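You operate a simulated robot arm through the tools that you are given. There is no shell and no other tool.

Carry out the task below with a simulated robot arm. There is one attempt and no reset: what you move stays moved.

JOB
Zero the blue gauge, then measure the white double plug's cable.
Fine: zero it with the bars shut, open them right up for the plug; the gauge stays closed on the cable.

It is judged by the outcome, as a careful person would: the job done as asked, and still so three seconds after it is handed in. It fails if anything else is knocked over, pushed out of place, dropped, spilled or broken.

ROBOT AND FRAMES
A 7-joint arm with a two-finger parallel gripper, fixed in place. Base frame: the origin is on the floor under the middle of its stand, x ahead of it, y to its left, z up; the work surface is at about z = 850. Units: mm, degrees, N and s.
With the tool pointing down near the work surface it reaches from about 100 to 640 mm from the base axis. Its first joint turns from -66.0 to 66.0 degrees. Payload 1.57 kg.
Tool frame: the origin (TCP) lies between the finger pads and is the grasp point; the fingertips stand 30 mm ahead of it; z points along the fingers, y is the line along which they close. The gripper opens to 80 mm. The fingers are 17 mm wide and 12 mm thick; the gripper's body (40 by 82 mm) begins 80 mm behind the TCP.
Orientation is that of the tool frame in the base frame, as a unit quaternion [w, x, y, z]. With the fingers straight down and closing along the base's y, the tool's x points along the base's -x, its y along +y and its z along -z.

CONTROLS
- The arm moves only by the tool servo_tool. Its argument "deltas" is a list of rows, each a list of 7 numbers: the shift along the tool's x, y, z in units of 40 mm (1.0 is 40 mm), then the turn, a rotation vector about the tool's x, y, z in units of 5 degrees (1.0 is 5 degrees), then the opening, from 0 (shut) to 1 (fully open). In form: [[x, y, z, ax, ay, az, jaw], ...]. A call has 1 to 20 rows; each row shifts and turns the commanded pose from where the row before left it, along the tool's axes as they then stand. A call with a number of a shift or a turn outside -1 to 1 is refused whole. Rows are played at 5 a second. More than 50 mm and 8.6 degrees between two rows, or a gripper value outside its range, and nothing of the call is played. A pose out of reach is approached as far as the arm can. The call stops where the force on the tool passes 40 N (or 10 N more than at its start, if that is more) or the arm is blocked; 0.2 s more then pass. Each finger travels about 72 mm/s and halts on what it meets, pressing with about 33 N; the grip force reading is that of the motor and also rises with nothing between the fingers. The clock runs only during rows and for 0.2 s after the last one: add rows that do not move to give the fingers time. The reply holds the time, the measured pose of the TCP, the force on the tool along the base axes, the opening and the grip force, in the units named above and with some noise, with the torque about the TCP (base axes, N m) and any sound that the robot's microphone picked up, and new pictures: "views" is both (left out), scene, wrist or none.
- Cameras (640 x 400 px; columns grow to the right, rows downward): "scene" is fixed at [68.9, 448.4, 1421]; the picture's right is [-0.58, -0.81, 0.00], its down [-0.47, 0.34, -0.81] and it looks along [0.66, -0.47, -0.58] (base axes); focal length 364 px, centre (320, 200). "wrist" rides on the gripper at [72, -7, -122] in the tool frame; the picture's right is [0.09, 1.00, 0.00], its down [-0.84, 0.08, -0.54] and it looks along [-0.54, 0.05, 0.84] (tool axes); focal length 238 px, centre (320, 200). There is no depth. A picture from a camera that has moved, and an enlarged one, comes with that camera's place and axes in the base frame and with its lens.
- zoom(camera, box): a new picture of the part [left, top, right, bottom] of that camera's present view, enlarged. The clock stands still meanwhile.
- sign_off(): hands the job in; it is judged then, once.

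Places have to be worked out from the pictures, the camera data and where the tool is seen. Open the gripper and draw the arm clear of the work before you hand the job in, unless the task says otherwise.

The tools are called after "Emit:" by a JSON object that holds its "op" and its "data". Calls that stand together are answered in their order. servo_tool: Moves the arm, as the interface text tells. Its arguments: {"type":"object","properties":{"deltas":{"type":"array"},"views":{"type":"string","enum":["both","scene","wrist","none"]}},"required":["deltas"]} The other tools are called the same way: zoom (camera, box) takes an enlarged picture of a part of a camera's view; sign_off () hands the job in.

At the start:

```text
t: 0.0
tcp_pos: [376.4, 93.6, 1183.8]
tcp_rot: [0.0, 0.001, 1.0, 0.0]
contact_force: [0.1, -0.3, 0.2]
ft_torque: [-0.01, 0.01, 0.02]
gripper_width: 80.2
grip_force: 0.0
```

scene: 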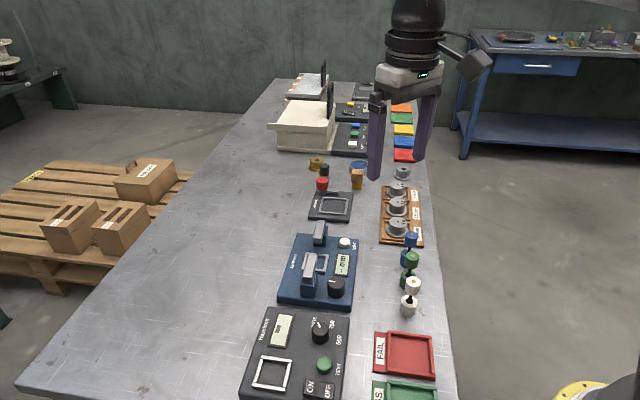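
wrist: 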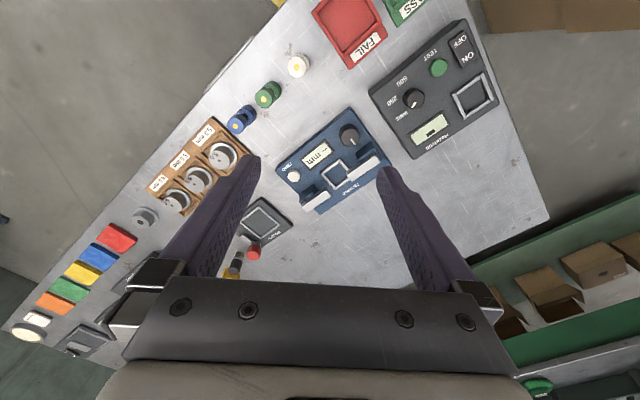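

I see a blue gauge with two bars, a knob and a white button near the scene centre, and a white double plug to its right. I'll zoom in for detail before moving.

Emit:
{"op": "zoom", "data": {"camera": "scene", "box": [260, 200, 450, 320]}}

Emit:
{"op": "zoom", "data": {"camera": "wrist", "box": [200, 30, 420, 220]}}

Emit:
{"op": "zoom", "data": {"camera": "scene", "box": [370, 220, 450, 330]}}

```text
3.33 times, centred on (355, 260) of scene
camera zoom: at [68.9, 448.4, 1421.0], right [-0.58, -0.81, 0.0], down [-0.47, 0.34, -0.81], along [0.66, -0.47, -0.58], focal length 1212 px, centre (203, 0)
```

zoom: 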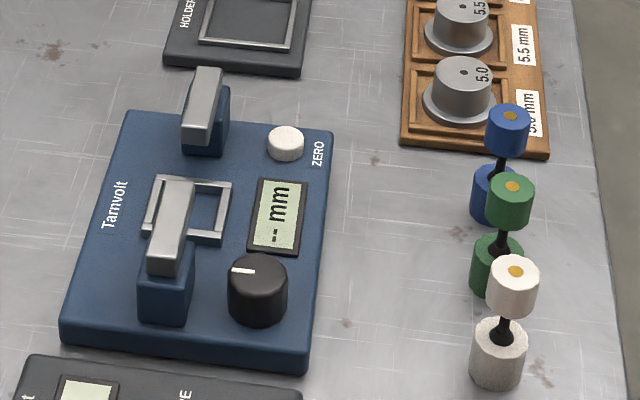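

```text
2.11 times, centred on (310, 125) of wrist
camera zoom: at [304.9, 87.2, 1305.1], right [-0.09, 1.0, 0.0], down [0.84, 0.08, 0.54], along [0.54, 0.05, -0.84], focal length 502 px, centre (341, 358)
```

zoom: 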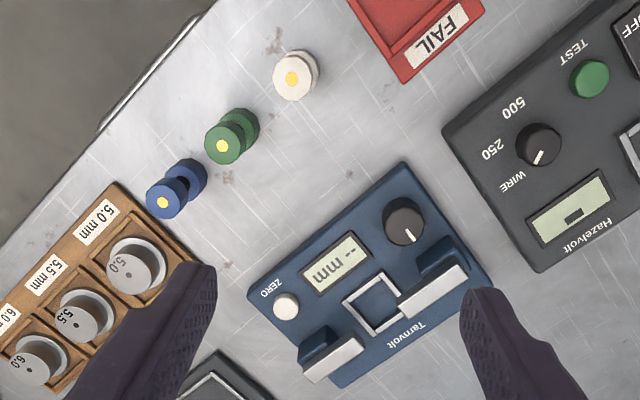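

```text
3.64 times, centred on (410, 275) of scene
camera zoom: at [68.9, 448.4, 1421.0], right [-0.58, -0.81, 0.0], down [-0.47, 0.34, -0.81], along [0.66, -0.47, -0.58], focal length 1322 px, centre (-7, -73)
```

zoom: 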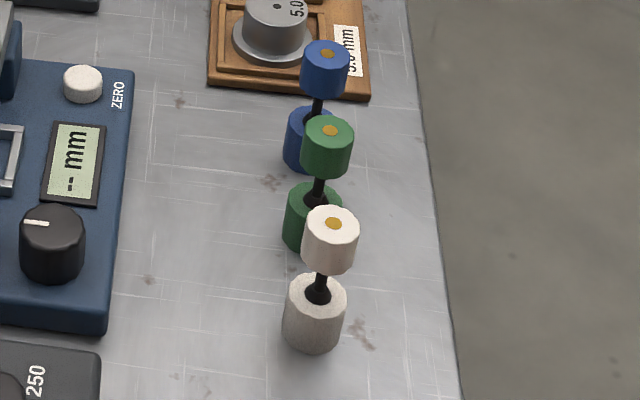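

The blue gauge sits around (470, 130), turned roughly 45°. The white plug stands to its right, near the table edge. I'll lower the tool to get a closer wrist view.

Emit:
{"op": "servo_tool", "data": {"deltas": [[0.25, 0, 0.8, 0, 0, 0, 1], [0.25, 0, 0.8, 0, 0, 0, 1], [0.25, 0, 0.8, 0, 0, 0, 1], [0.25, 0, 0.8, 0, 0, 0, 1], [0, 0, 0, 0, 0, 0, 1]], "views": "both"}}

```text
t: 1.2
tcp_pos: [337.2, 93.2, 1055.6]
tcp_rot: [0.0, 0.0, 1.0, 0.001]
contact_force: [-0.7, 0.0, 0.1]
ft_torque: [0.04, 0.03, -0.01]
gripper_width: 80.0
grip_force: 0.0
camera wrist: at [265.0, 86.7, 1176.9], right [-0.09, 1.0, 0.0], down [0.84, 0.08, 0.54], along [0.54, 0.05, -0.84], focal length 238 px, centre (320, 200)
```

scene: 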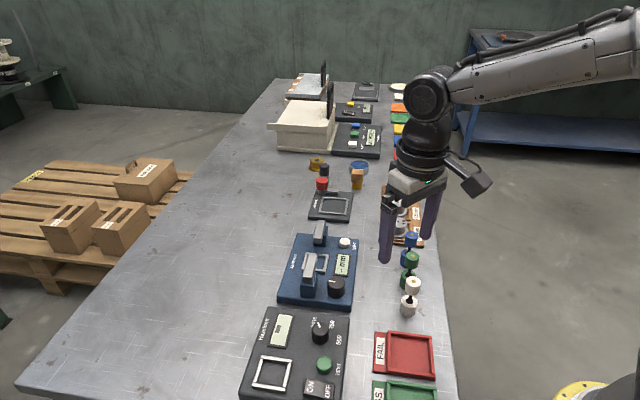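
wrist: 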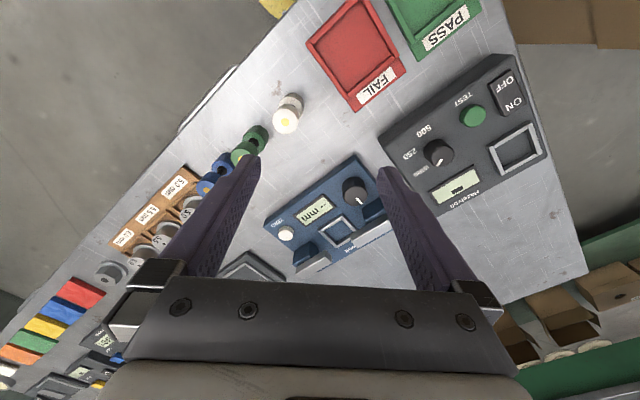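

The fingers hide the far bar. I'll move forward over the gauge so it sits higher in the wrist picture.

Emit:
{"op": "servo_tool", "data": {"deltas": [[-0.9, 0.25, 0, 0, 0, 0, 1], [-0.9, 0.25, 0, 0, 0, 0, 1], [0, 0, 0, 0, 0, 0, 1]], "views": "wrist"}}

Emit:
{"op": "zoom", "data": {"camera": "wrist", "box": [220, 60, 420, 260]}}

Emit:
{"op": "zoom", "data": {"camera": "scene", "box": [270, 210, 370, 310]}}

```text
t: 2.0
tcp_pos: [409.9, 113.3, 1055.1]
tcp_rot: [0.001, 0.0, 1.0, 0.0]
contact_force: [-0.8, -0.7, -0.6]
ft_torque: [0.01, 0.0, -0.03]
gripper_width: 80.2
grip_force: 0.1
camera wrist: at [337.7, 106.6, 1176.8], right [-0.09, 1.0, 0.0], down [0.84, 0.08, 0.54], along [0.54, 0.05, -0.84], focal length 238 px, centre (320, 200)
```

wrist: 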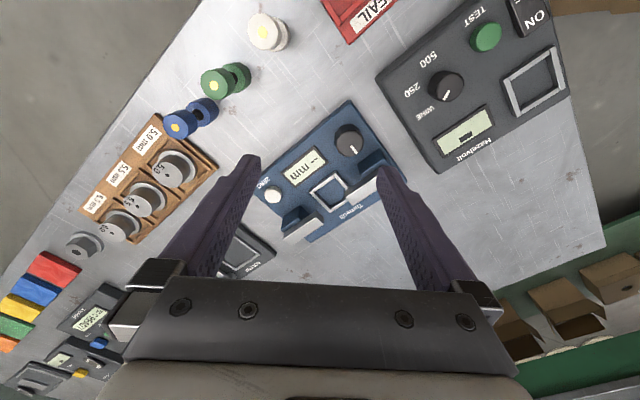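

```text
2.00 times, centred on (320, 160) of wrist
camera zoom: at [337.7, 106.6, 1176.8], right [-0.09, 1.0, 0.0], down [0.84, 0.08, 0.54], along [0.54, 0.05, -0.84], focal length 477 px, centre (320, 280)
```

zoom: 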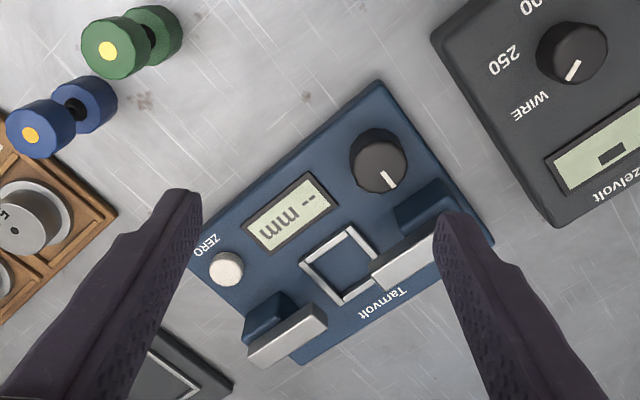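

```text
4.00 times, centred on (320, 260) of scene
camera zoom: at [69.0, 448.4, 1421.0], right [-0.58, -0.81, 0.0], down [-0.47, 0.34, -0.81], along [0.66, -0.47, -0.58], focal length 1455 px, centre (320, -40)
```

zoom: 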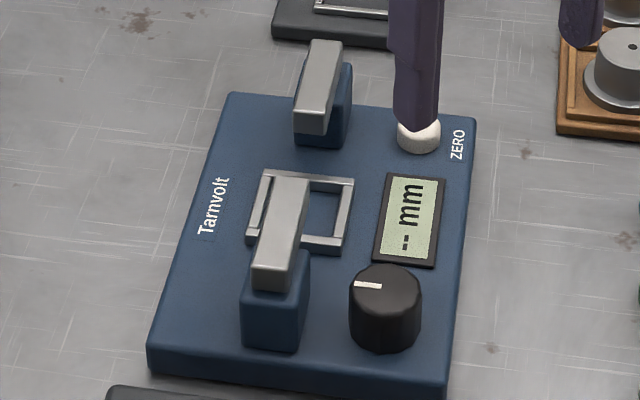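

The knob top looks to be at about (430, 152, 900) and the body top at about z 867, with the bars parted by about 48 mm at z 910–926. I'll move over the knob at a safe height to line up.

Emit:
{"op": "servo_tool", "data": {"deltas": [[-0.25, 0.5, 0.6, 0, 0, 0, 0.65], [-0.25, 0.5, 0.6, 0, 0, 0, 0.65], [0, 0, 0, 0, 0, 0, 0.65]], "views": "both"}}

Emit:
{"op": "zoom", "data": {"camera": "wrist", "box": [220, 60, 420, 260]}}

Emit:
{"op": "zoom", "data": {"camera": "scene", "box": [270, 210, 370, 310]}}

```text
t: 2.8
tcp_pos: [429.4, 153.7, 1007.0]
tcp_rot: [-0.001, 0.0, 1.0, -0.001]
contact_force: [0.8, 0.0, 0.0]
ft_torque: [0.01, 0.01, 0.01]
gripper_width: 51.8
grip_force: 0.1
camera wrist: at [357.6, 147.2, 1128.8], right [-0.09, 1.0, 0.0], down [0.84, 0.08, 0.54], along [0.54, 0.05, -0.84], focal length 238 px, centre (320, 200)
```

scene: 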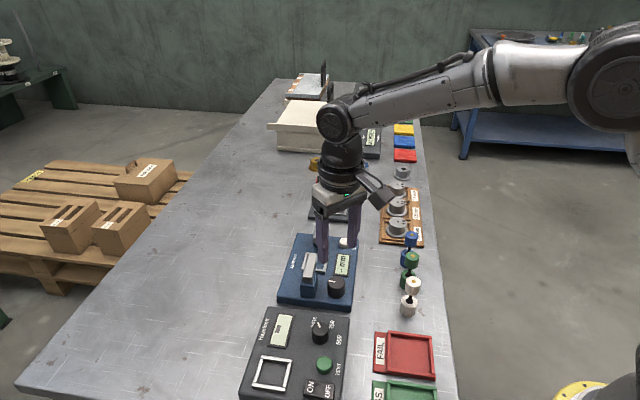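
wrist: 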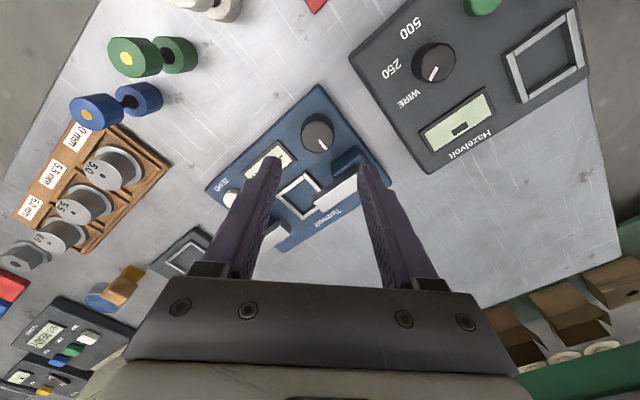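

```text
2.00 times, centred on (320, 160) of wrist
camera zoom: at [357.6, 147.2, 1128.8], right [-0.09, 1.0, 0.0], down [0.84, 0.08, 0.54], along [0.54, 0.05, -0.84], focal length 477 px, centre (320, 280)
```

zoom: 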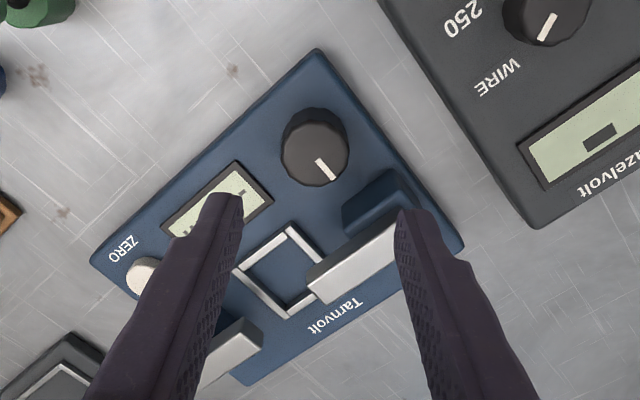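

```text
4.00 times, centred on (320, 260) of scene
camera zoom: at [68.9, 448.4, 1421.0], right [-0.58, -0.81, 0.0], down [-0.47, 0.34, -0.81], along [0.66, -0.47, -0.58], focal length 1455 px, centre (320, -40)
```

zoom: 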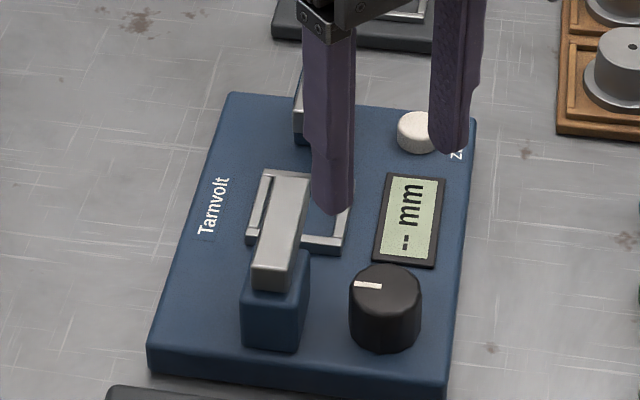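

The knob sits right under the TCP: I measured row 135 and expected 135.7. I'll go down around it with the jaws at about 52 mm, leaving the tips some 10 mm above the body.

Emit:
{"op": "servo_tool", "data": {"deltas": [[0, 0, 0.6, 0, 0, 0, 0.65], [0, 0, 0.6, 0, 0, 0, 0.65], [0, 0, 0.6, 0, 0, 0, 0.65], [0, 0, 0.6, 0, 0, 0, 0.65], [0, 0, 0, 0, 0, 0, 0.65]], "views": "both"}}

Emit:
{"op": "zoom", "data": {"camera": "wrist", "box": [220, 60, 420, 260]}}

Emit:
{"op": "zoom", "data": {"camera": "scene", "box": [270, 210, 370, 310]}}

```text
t: 4.0
tcp_pos: [428.9, 154.4, 910.7]
tcp_rot: [0.0, 0.001, 1.0, 0.0]
contact_force: [-0.6, -0.9, 0.1]
ft_torque: [-0.01, -0.02, 0.01]
gripper_width: 51.8
grip_force: 0.0
camera wrist: at [357.4, 147.5, 1032.8], right [-0.09, 1.0, 0.0], down [0.84, 0.08, 0.54], along [0.54, 0.05, -0.84], focal length 238 px, centre (320, 200)
```

scene: 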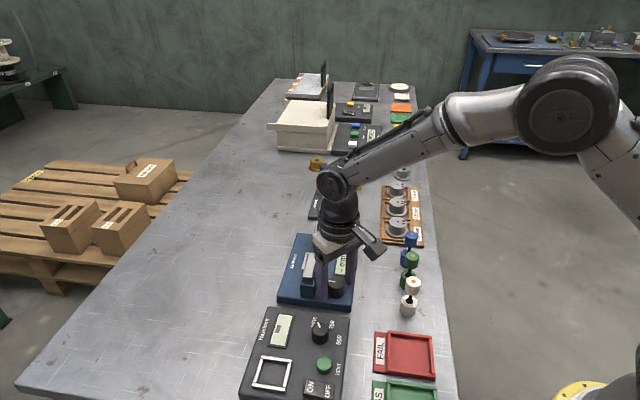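
wrist: 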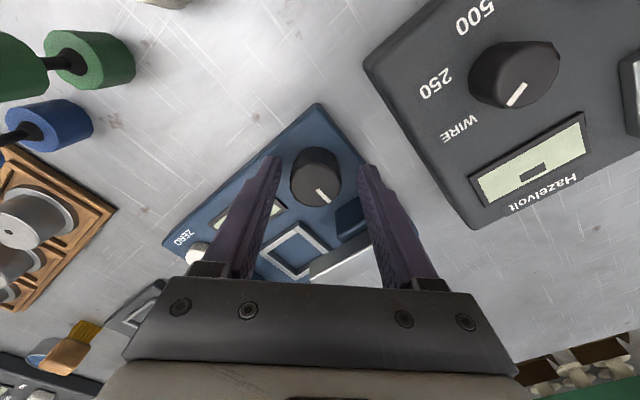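

```text
2.00 times, centred on (320, 160) of wrist
camera zoom: at [357.4, 147.5, 1032.8], right [-0.09, 1.0, 0.0], down [0.84, 0.08, 0.54], along [0.54, 0.05, -0.84], focal length 477 px, centre (320, 280)
```

zoom: 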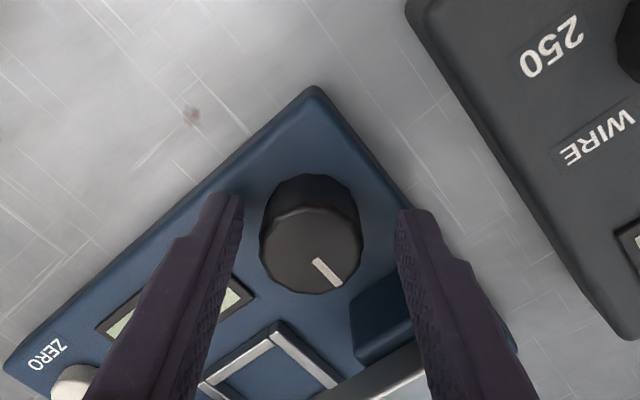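

```text
4.00 times, centred on (320, 260) of scene
camera zoom: at [68.9, 448.4, 1421.0], right [-0.58, -0.81, 0.0], down [-0.47, 0.34, -0.81], along [0.66, -0.47, -0.58], focal length 1455 px, centre (320, -40)
```

zoom: 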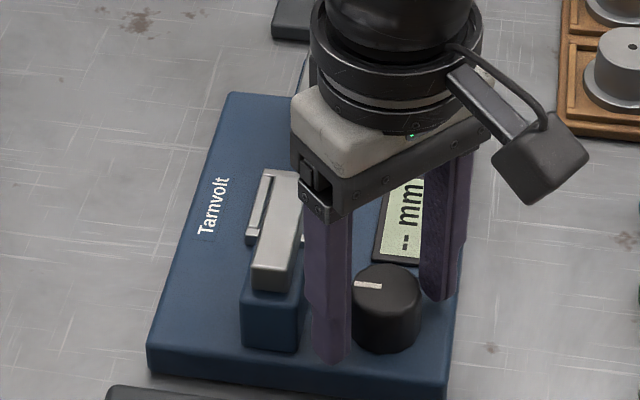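

The knob is about 2.5 mm to the −y side of the finger midline, so I'll shift by that amount. Then I'll close on the knob.

Emit:
{"op": "servo_tool", "data": {"deltas": [[0, -0.065, 0, 0, 0, 0, 0.65], [0, 0, 0, 0, 0, 0, 0.3], [0, 0, 0, 0, 0, 0, 0.3], [0, 0, 0, 0, 0, 0, 0.3]], "views": "both"}}

Emit:
{"op": "zoom", "data": {"camera": "wrist", "box": [220, 60, 420, 260]}}

```text
t: 5.0
tcp_pos: [429.2, 151.7, 911.8]
tcp_rot: [0.0, -0.001, 1.0, -0.001]
contact_force: [0.7, 0.4, 0.1]
ft_torque: [0.06, -0.13, -0.02]
gripper_width: 33.3
grip_force: 41.1
camera wrist: at [357.3, 144.9, 1033.2], right [-0.09, 1.0, 0.0], down [0.84, 0.08, 0.54], along [0.54, 0.05, -0.84], focal length 238 px, centre (320, 200)
```

scene: 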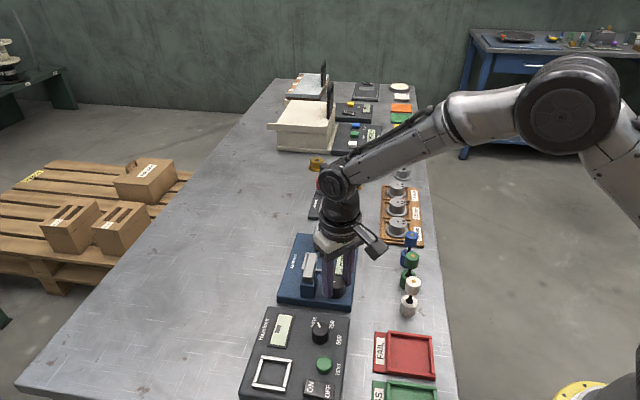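
wrist: 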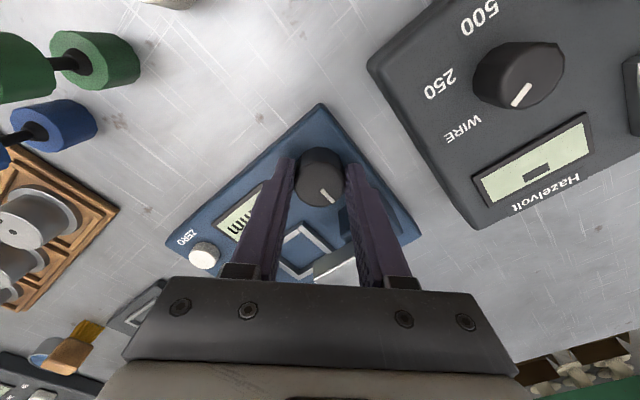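

```text
2.00 times, centred on (320, 160) of wrist
camera zoom: at [357.3, 144.9, 1033.2], right [-0.09, 1.0, 0.0], down [0.84, 0.08, 0.54], along [0.54, 0.05, -0.84], focal length 477 px, centre (320, 280)
```

zoom: 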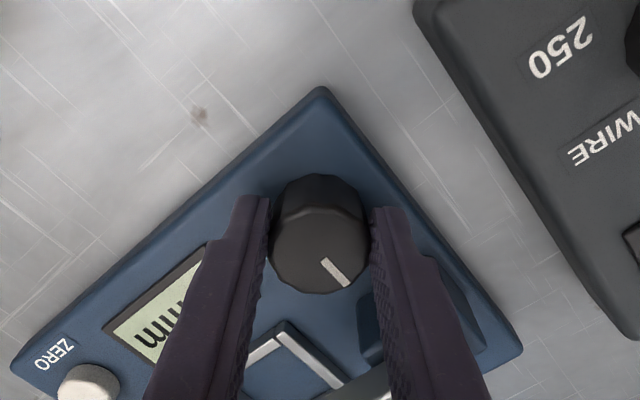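

The knob is gripped at 33.3 mm. I'll turn it 20° clockwise as seen from above and watch which way the bars move.

Emit:
{"op": "servo_tool", "data": {"deltas": [[0, 0, 0, 0, 0, 1, 0.3], [0, 0, 0, 0, 0, 1, 0.3], [0, 0, 0, 0, 0, 1, 0.3], [0, 0, 0, 0, 0, 1, 0.3], [0, 0, 0, 0, 0, 0, 0.3]], "views": "both"}}

Emit:
{"op": "zoom", "data": {"camera": "scene", "box": [270, 210, 370, 310]}}

Emit:
{"op": "zoom", "data": {"camera": "wrist", "box": [200, 90, 420, 290]}}

```text
t: 6.2
tcp_pos: [429.6, 152.9, 911.6]
tcp_rot: [0.0, 0.173, 0.985, 0.0]
contact_force: [5.2, 13.9, -5.3]
ft_torque: [0.66, 0.12, 0.03]
gripper_width: 33.1
grip_force: 41.2
camera wrist: at [359.4, 170.9, 1033.1], right [0.25, 0.97, 0.0], down [0.81, -0.21, 0.54], along [0.53, -0.14, -0.84], focal length 238 px, centre (320, 200)
```

scene: 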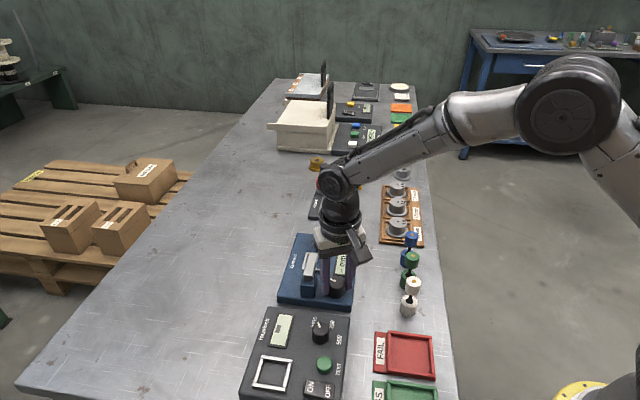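
wrist: 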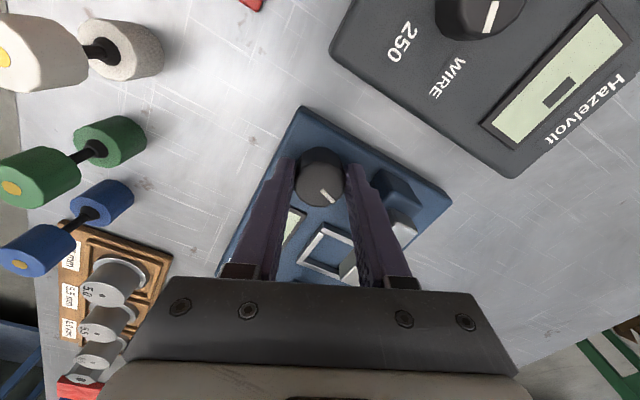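

```text
4.00 times, centred on (320, 260) of scene
camera zoom: at [69.1, 448.8, 1420.8], right [-0.58, -0.81, 0.0], down [-0.47, 0.34, -0.81], along [0.66, -0.47, -0.58], focal length 1455 px, centre (320, -40)
```

zoom: 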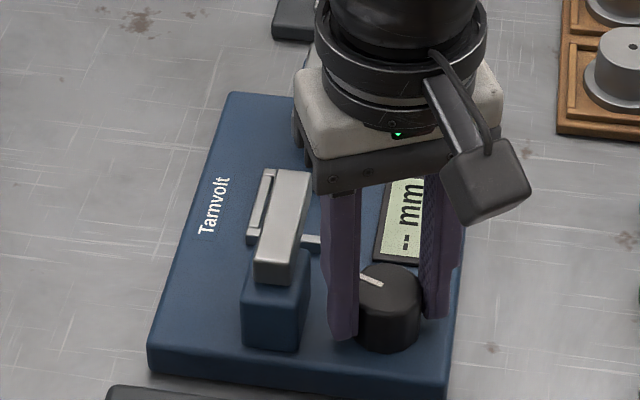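

```text
2.00 times, centred on (310, 190) of wrist
camera zoom: at [359.4, 170.9, 1033.1], right [0.25, 0.97, 0.0], down [0.81, -0.21, 0.54], along [0.53, -0.14, -0.84], focal length 477 px, centre (340, 220)
```

zoom: 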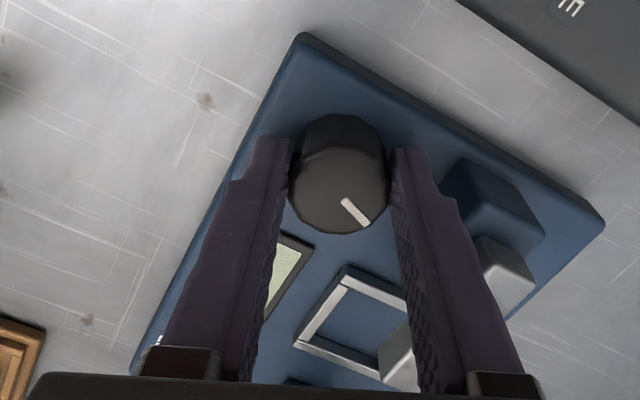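

Clockwise closes the bars. The 14 N side load tells me the knob axis is really at about (433, 151.7), so I'll open slightly and check the pose before regripping on centre.

Emit:
{"op": "servo_tool", "data": {"deltas": [[0, 0, 0, 0, 0, 0, 0.52], [0, 0, 0, 0, 0, 0, 0.52], [0, 0, 0, 0, 0, 0, 0.52]], "views": "wrist"}}

Emit:
{"op": "zoom", "data": {"camera": "wrist", "box": [220, 90, 420, 290]}}

```text
t: 7.0
tcp_pos: [428.8, 151.6, 911.6]
tcp_rot: [0.0, 0.173, 0.985, 0.0]
contact_force: [0.0, 0.3, 0.4]
ft_torque: [0.02, -0.01, -0.02]
gripper_width: 41.5
grip_force: 0.0
camera wrist: at [359.0, 169.8, 1033.2], right [0.25, 0.97, 0.0], down [0.81, -0.21, 0.54], along [0.52, -0.14, -0.84], focal length 238 px, centre (320, 200)
```

wrist: 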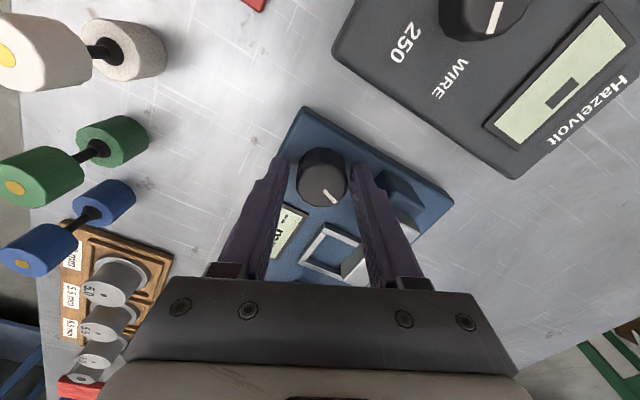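

```text
2.00 times, centred on (320, 190) of wrist
camera zoom: at [359.0, 169.8, 1033.2], right [0.25, 0.97, 0.0], down [0.81, -0.21, 0.54], along [0.52, -0.14, -0.84], focal length 477 px, centre (320, 220)
```

zoom: 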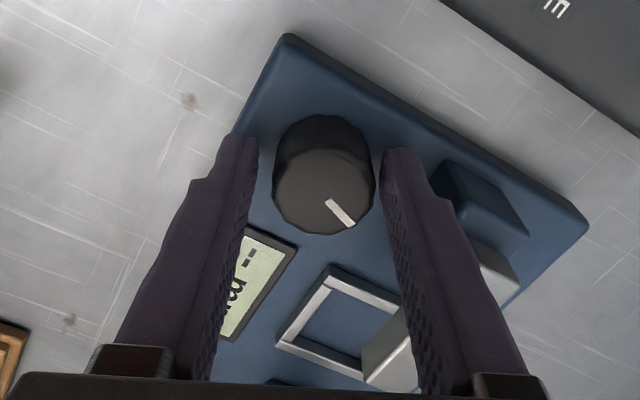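

Image and constraint together put the knob axis at about (432, 151.7). I'll shift about 3 mm, regrip, and turn another 30° clockwise.

Emit:
{"op": "servo_tool", "data": {"deltas": [[-0.08, 0.03, 0, 0, 0, 0, 0.52], [0, 0, 0, 0, 0, 0, 0.3], [0, 0, 0, 0, 0, 0, 0.3], [0, 0, 0, 0, 0, 1, 0.3], [0, 0, 0, 0, 0, 1, 0.3], [0, 0, 0, 0, 0, 1, 0.3], [0, 0, 0, 0, 0, 1, 0.3], [0, 0, 0, 0, 0, 1, 0.3], [0, 0, 0, 0, 0, 1, 0.3], [0, 0, 0, 0, 0, 0, 0.3]], "views": "both"}}

Emit:
{"op": "zoom", "data": {"camera": "scene", "box": [270, 210, 370, 310]}}

Emit:
{"op": "zoom", "data": {"camera": "wrist", "box": [220, 90, 460, 290]}}

```text
t: 9.2
tcp_pos: [431.9, 151.5, 910.5]
tcp_rot: [0.0, 0.423, 0.906, 0.0]
contact_force: [1.7, 11.8, -6.2]
ft_torque: [0.05, -0.52, -0.03]
gripper_width: 33.1
grip_force: 40.9
camera wrist: at [381.1, 202.8, 1032.9], right [0.7, 0.71, 0.0], down [0.6, -0.59, 0.54], along [0.39, -0.38, -0.84], focal length 238 px, centre (320, 200)
```

scene: 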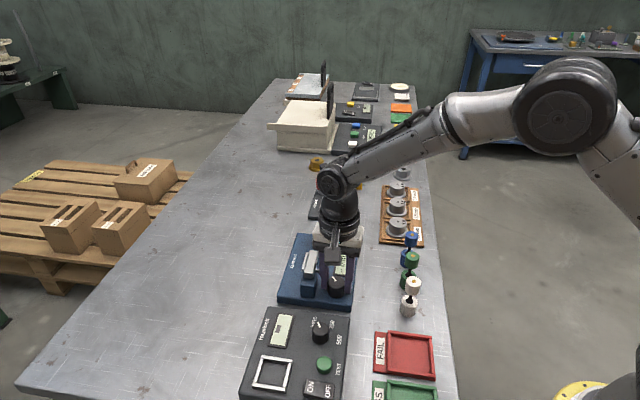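
wrist: 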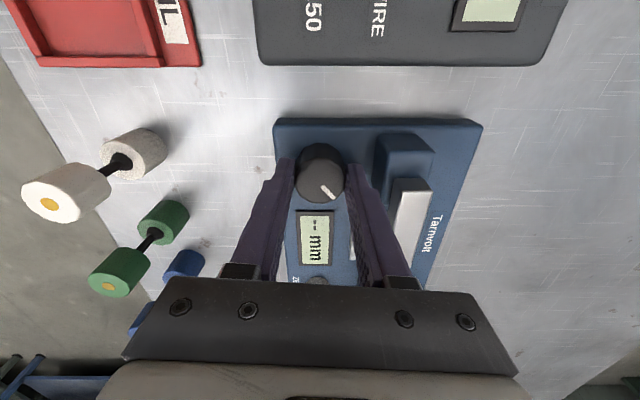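

```text
4.00 times, centred on (320, 260) of scene
camera zoom: at [69.0, 448.8, 1420.9], right [-0.58, -0.81, 0.0], down [-0.47, 0.34, -0.81], along [0.66, -0.47, -0.58], focal length 1455 px, centre (320, -40)
```

zoom: 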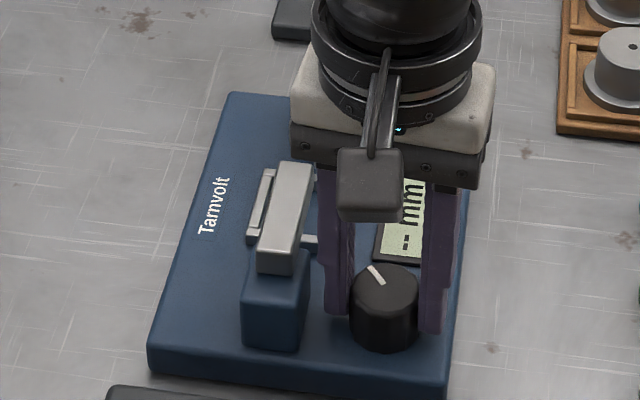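

```text
2.00 times, centred on (340, 190) of wrist
camera zoom: at [381.1, 202.8, 1032.9], right [0.7, 0.71, 0.0], down [0.6, -0.59, 0.54], along [0.39, -0.38, -0.84], focal length 477 px, centre (280, 220)
```

zoom: 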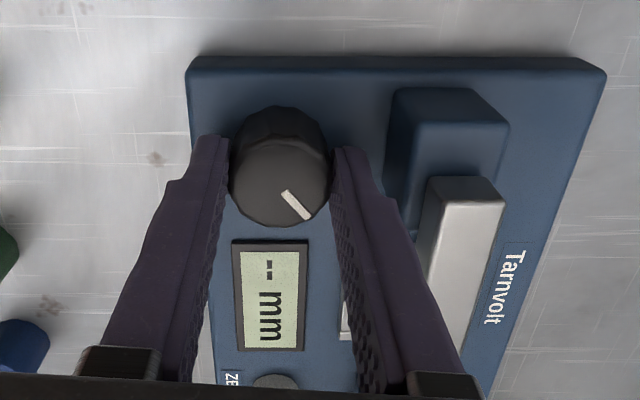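

The knob has turned 50° and bar 1 has slid about 12 mm towards the middle. I'll keep turning clockwise.

Emit:
{"op": "servo_tool", "data": {"deltas": [[0, 0, 0, 0, 0, 1, 0.3], [0, 0, 0, 0, 0, 1, 0.3], [0, 0, 0, 0, 0, 1, 0.3], [0, 0, 0, 0, 0, 1, 0.3], [0, 0, 0, 0, 0, 1, 0.3], [0, 0, 0, 0, 0, 1, 0.3], [0, 0, 0, 0, 0, 0, 0.3]], "views": "both"}}

Emit:
{"op": "zoom", "data": {"camera": "scene", "box": [270, 210, 370, 310]}}

Emit:
{"op": "zoom", "data": {"camera": "wrist", "box": [220, 90, 460, 290]}}

```text
t: 10.8
tcp_pos: [433.0, 152.0, 910.3]
tcp_rot: [0.001, 0.643, 0.766, 0.0]
contact_force: [7.0, 19.4, -14.0]
ft_torque: [0.63, -0.2, 0.01]
gripper_width: 33.0
grip_force: 40.9
camera wrist: at [413.6, 221.8, 1033.0], right [0.96, 0.26, 0.0], down [0.22, -0.81, 0.54], along [0.14, -0.52, -0.84], focal length 238 px, centre (320, 200)
```

scene: 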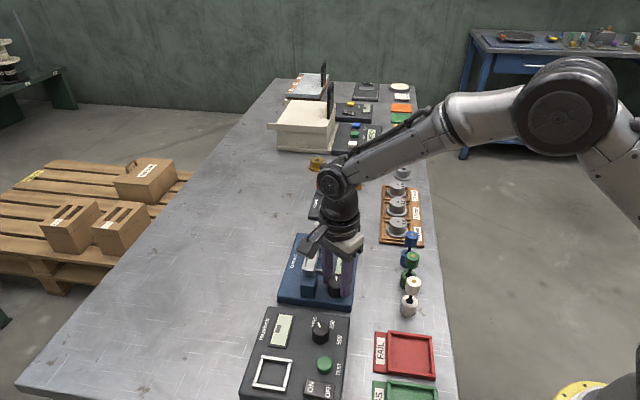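
wrist: 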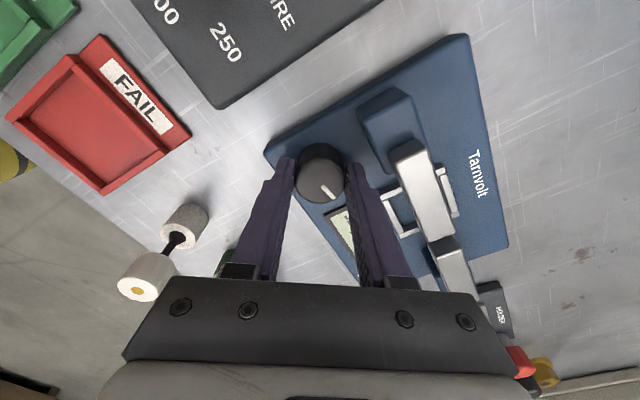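

```text
4.00 times, centred on (320, 260) of scene
camera zoom: at [69.3, 449.0, 1420.8], right [-0.58, -0.81, 0.0], down [-0.47, 0.34, -0.81], along [0.66, -0.47, -0.58], focal length 1455 px, centre (320, -40)
```

zoom: 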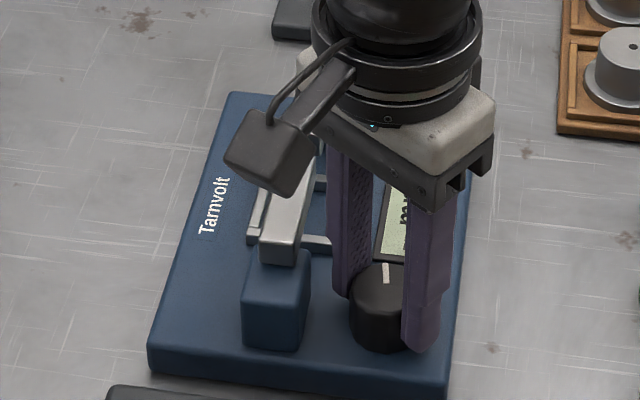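

```text
2.00 times, centred on (340, 190) of wrist
camera zoom: at [413.6, 221.8, 1033.0], right [0.96, 0.26, 0.0], down [0.22, -0.81, 0.54], along [0.14, -0.52, -0.84], focal length 477 px, centre (280, 220)
```

zoom: 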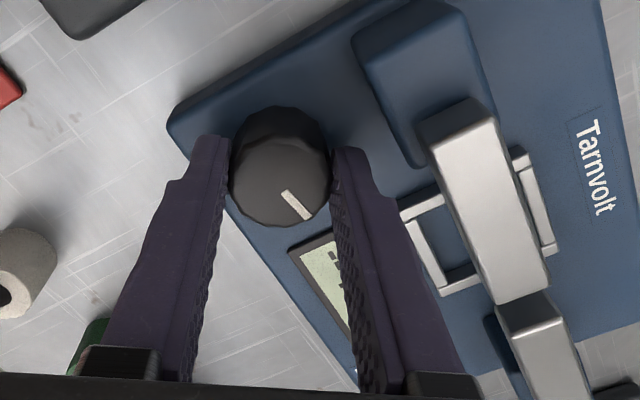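

At about 80° of turn the bars look nearly shut. I'll zoom in on the gap.

Emit:
{"op": "zoom", "data": {"camera": "wrist", "box": [390, 180, 510, 280]}}

Emit:
{"op": "zoom", "data": {"camera": "scene", "box": [310, 235, 370, 290]}}

```text
4.00 times, centred on (450, 230) of wrist
camera zoom: at [413.6, 221.8, 1033.0], right [0.96, 0.26, 0.0], down [0.22, -0.81, 0.54], along [0.14, -0.52, -0.84], focal length 953 px, centre (-200, 80)
```

zoom: 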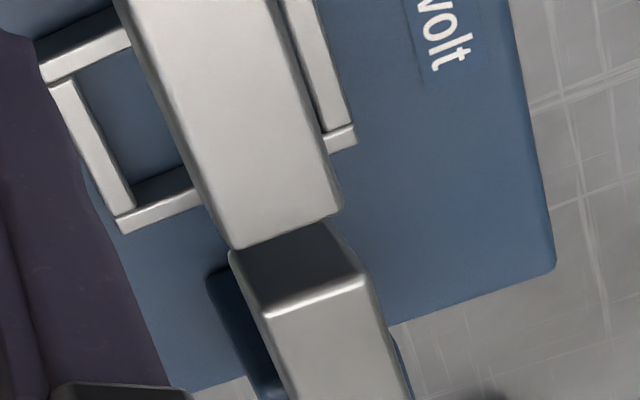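

```text
7.27 times, centred on (340, 262) of scene
camera zoom: at [69.3, 449.0, 1420.8], right [-0.58, -0.81, 0.0], down [-0.47, 0.34, -0.81], along [0.66, -0.47, -0.58], focal length 2645 px, centre (174, -254)
```

zoom: 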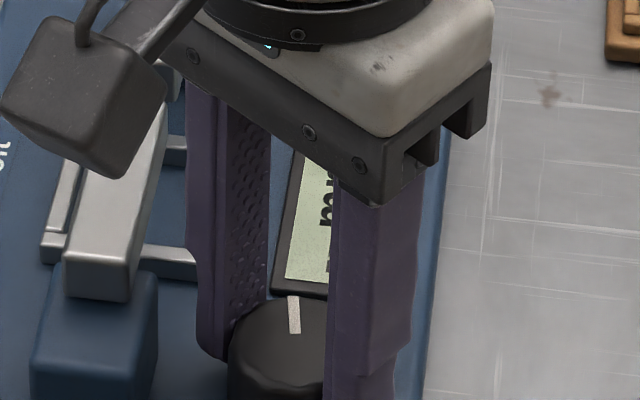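

The bars are closing symmetrically with about 16 mm left, at roughly 0.4 mm per degree. I'll relieve the side load by about 1.5 mm and turn on.

Emit:
{"op": "servo_tool", "data": {"deltas": [[0.04, 0.015, 0, 0, 0, 0, 0.3], [0, 0, 0, 0, 0, 1, 0.3], [0, 0, 0, 0, 0, 1, 0.3], [0, 0, 0, 0, 0, 1, 0.3], [0, 0, 0, 0, 0, 1, 0.3], [0, 0, 0, 0, 0, 0, 0.3]], "views": "both"}}

Emit:
{"op": "zoom", "data": {"camera": "wrist", "box": [370, 130, 570, 300]}}

```text
t: 12.2
tcp_pos: [432.0, 152.7, 910.8]
tcp_rot: [0.001, 0.765, 0.644, 0.0]
contact_force: [9.7, -1.8, -12.2]
ft_torque: [-0.69, -0.33, -0.01]
gripper_width: 33.2
grip_force: 41.2
camera wrist: at [438.9, 224.5, 1032.9], right [1.0, -0.08, 0.0], down [-0.07, -0.84, 0.54], along [-0.04, -0.54, -0.84], focal length 238 px, centre (320, 200)
```

scene: 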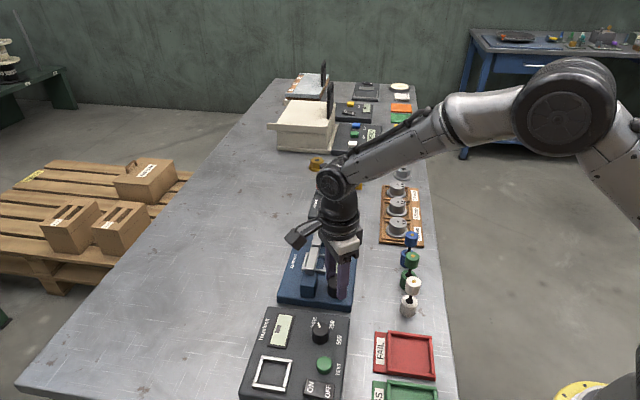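
wrist: 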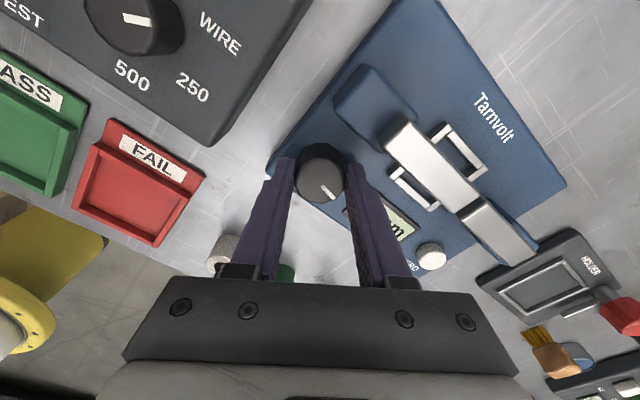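

```text
2.35 times, centred on (470, 215) of wrist
camera zoom: at [438.9, 224.5, 1032.9], right [1.0, -0.08, 0.0], down [-0.07, -0.84, 0.54], along [-0.04, -0.54, -0.84], focal length 561 px, centre (-33, 165)
```

zoom: 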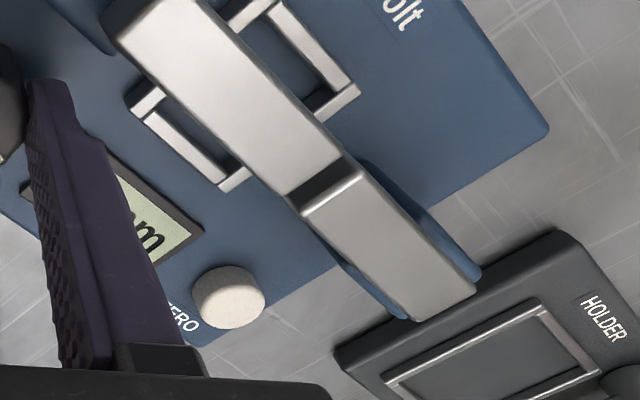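

The gap is about 8 mm now and the load is low. I'll turn the last stretch clockwise until the bars meet.

Emit:
{"op": "servo_tool", "data": {"deltas": [[0, 0, 0, 0, 0, 1, 0.3], [0, 0, 0, 0, 0, 1, 0.3], [0, 0, 0, 0, 0, 1, 0.3], [0, 0, 0, 0, 0, 0.6, 0.3], [0, 0, 0, 0, 0, 0, 0.3]], "views": "both"}}

Emit:
{"op": "zoom", "data": {"camera": "wrist", "box": [370, 130, 570, 300]}}

```text
t: 13.4
tcp_pos: [432.4, 153.0, 910.9]
tcp_rot: [0.0, 0.857, 0.515, 0.001]
contact_force: [13.7, -7.0, -11.6]
ft_torque: [-0.14, -0.46, 0.64]
gripper_width: 32.8
grip_force: 41.0
camera wrist: at [461.1, 219.4, 1033.1], right [0.92, -0.39, 0.0], down [-0.33, -0.78, 0.54], along [-0.21, -0.5, -0.84], focal length 238 px, centre (320, 200)
```

scene: 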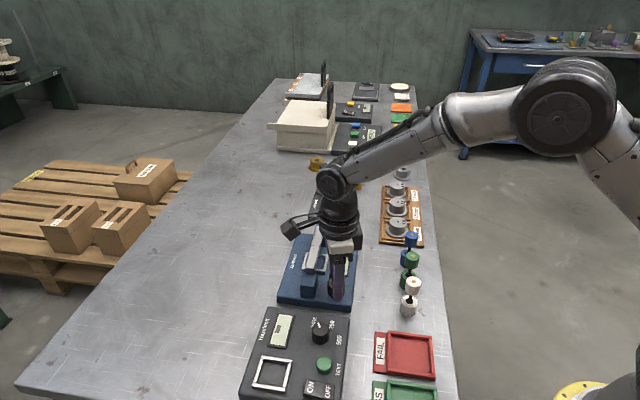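
wrist: 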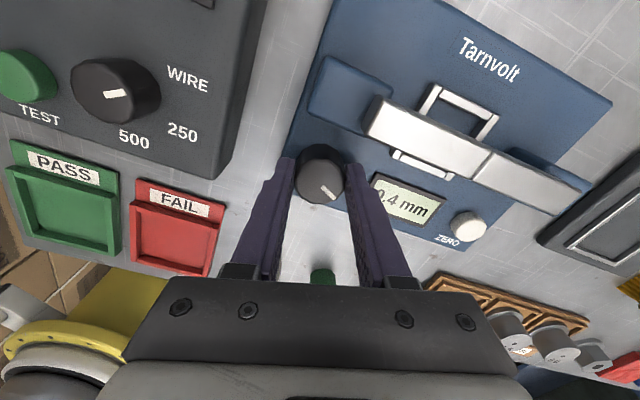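

```text
2.35 times, centred on (470, 215) of wrist
camera zoom: at [461.1, 219.4, 1033.1], right [0.92, -0.39, 0.0], down [-0.33, -0.78, 0.54], along [-0.21, -0.5, -0.84], focal length 561 px, centre (-33, 165)
```

zoom: 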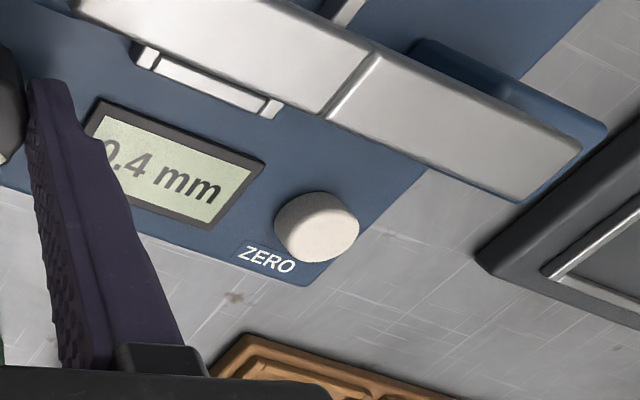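

The bars have met, with 0.64 N·m of stop torque, and the display now reads "…0.4 mm", which is the offset to zero out. I'll open the fingers and rise clear.

Emit:
{"op": "servo_tool", "data": {"deltas": [[0, 0, 0, 0, 0, 0, 0.55], [0, 0, 0, 0, 0, 0, 0.55], [0, 0, 0, 0, 0, 0, 0.55], [0, 0, -0.5, 0, 0, 0, 0.55], [0, 0, -0.8, 0, 0, 0, 0.55], [0, 0, -0.8, 0, 0, 0, 0.55], [0, 0, 0, 0, 0, 0, 0.55]], "views": "both"}}

Emit:
{"op": "zoom", "data": {"camera": "wrist", "box": [320, 60, 560, 240]}}

Emit:
{"op": "zoom", "data": {"camera": "scene", "box": [270, 210, 370, 310]}}

```text
t: 15.0
tcp_pos: [433.5, 151.7, 996.1]
tcp_rot: [0.001, 0.857, 0.515, 0.002]
contact_force: [0.3, -0.8, 0.2]
ft_torque: [-0.01, 0.02, 0.0]
gripper_width: 44.1
grip_force: 0.1
camera wrist: at [460.7, 219.1, 1117.5], right [0.92, -0.39, 0.0], down [-0.32, -0.78, 0.54], along [-0.21, -0.5, -0.84], focal length 238 px, centre (320, 200)
```

scene: 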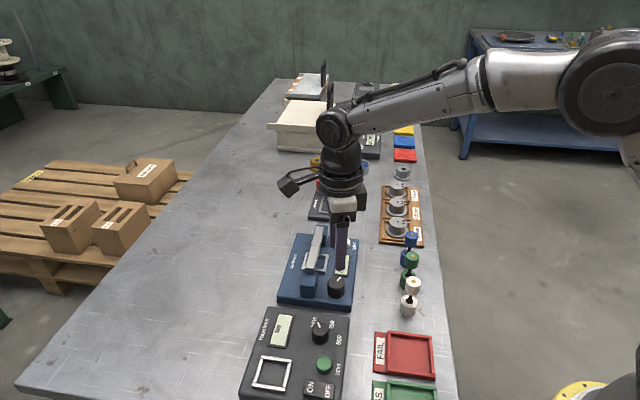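
wrist: 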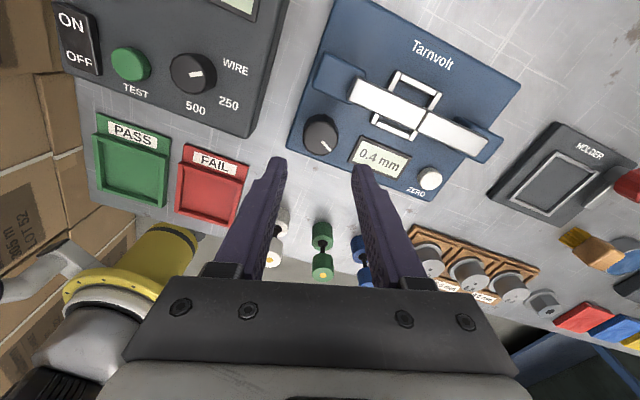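

```text
2.22 times, centred on (440, 150) of wrist
camera zoom: at [460.7, 219.1, 1117.5], right [0.92, -0.39, 0.0], down [-0.32, -0.78, 0.54], along [-0.21, -0.5, -0.84], focal length 530 px, centre (53, 311)
```

zoom: 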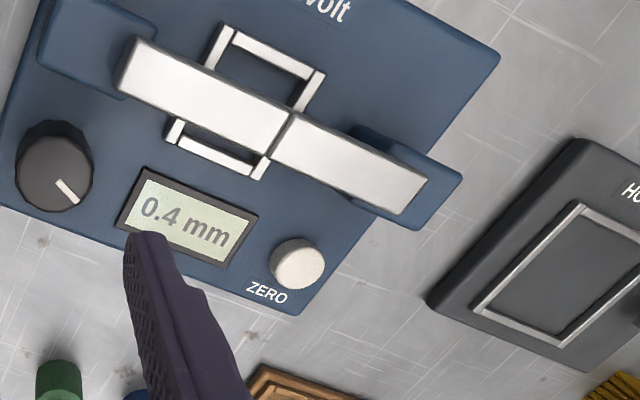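

```text
4.00 times, centred on (320, 260) of scene
camera zoom: at [68.9, 448.4, 1421.0], right [-0.58, -0.81, 0.0], down [-0.47, 0.34, -0.81], along [0.66, -0.47, -0.58], focal length 1455 px, centre (320, -40)
```

zoom: 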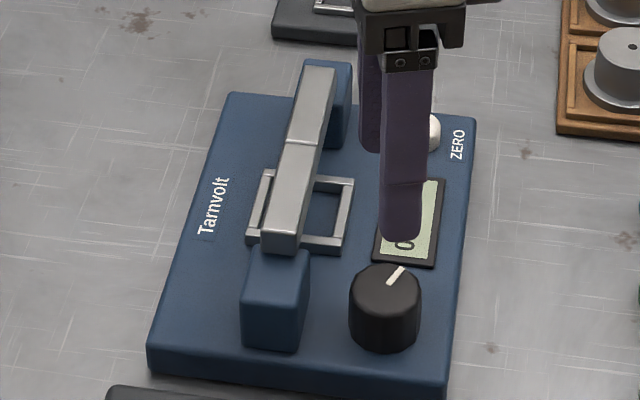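

The bars are shut and the display reads 0.4 mm. The ZERO button should be at about (527, 54.5, 876), so I'll close the fingers and move above it.

Emit:
{"op": "servo_tool", "data": {"deltas": [[-0.2625, 0.801, 0, 0, 0, 0, 0.3], [-0.2625, 0.801, 0, 0, 0, 0, 0], [-0.2625, 0.801, 0, 0, 0, 0, 0], [-0.2625, 0.801, 0, 0, 0, 0, 0], [0, 0, 0, 0, 0, 0, 0]], "views": "both"}}

Emit:
{"op": "zoom", "data": {"camera": "wrist", "box": [220, 60, 420, 260]}}

Emit:
{"op": "zoom", "data": {"camera": "scene", "box": [280, 200, 380, 300]}}

```text
t: 16.2
tcp_pos: [525.1, 55.2, 996.9]
tcp_rot: [0.0, 0.857, 0.516, 0.0]
contact_force: [0.5, 0.8, 0.3]
ft_torque: [0.01, 0.02, -0.02]
gripper_width: 0.0
grip_force: 20.8
camera wrist: at [553.5, 121.4, 1118.5], right [0.92, -0.38, 0.0], down [-0.32, -0.78, 0.54], along [-0.21, -0.5, -0.84], focal length 238 px, centre (320, 200)
```

scene: 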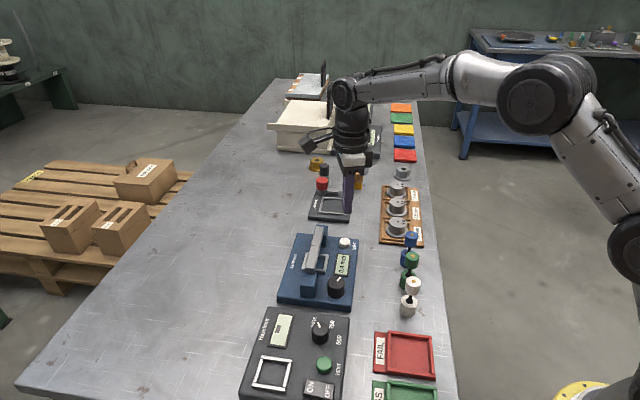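
wrist: 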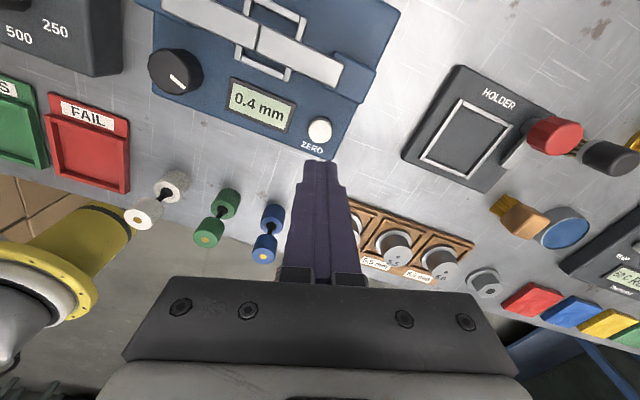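

```text
2.00 times, centred on (320, 160) of wrist
camera zoom: at [553.5, 121.4, 1118.5], right [0.92, -0.38, 0.0], down [-0.32, -0.78, 0.54], along [-0.21, -0.5, -0.84], focal length 477 px, centre (320, 280)
```

zoom: 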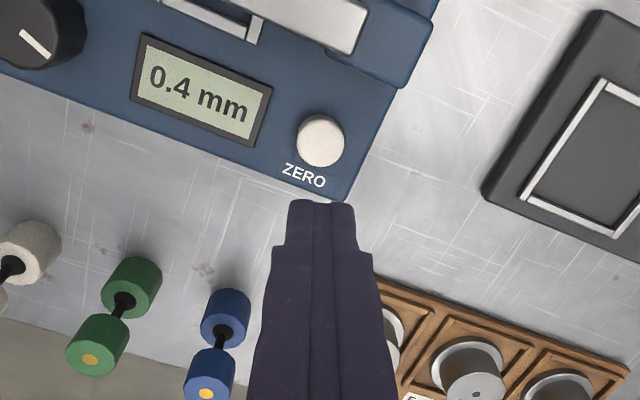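

```text
4.00 times, centred on (330, 250) of scene
camera zoom: at [69.0, 448.4, 1421.0], right [-0.58, -0.81, 0.0], down [-0.47, 0.34, -0.81], along [0.66, -0.47, -0.58], focal length 1455 px, centre (280, 0)
```

zoom: 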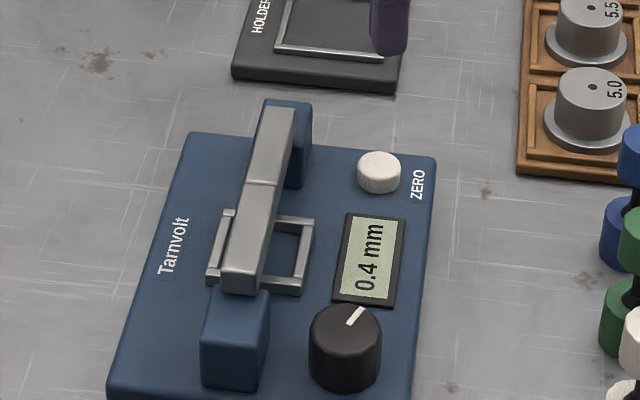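

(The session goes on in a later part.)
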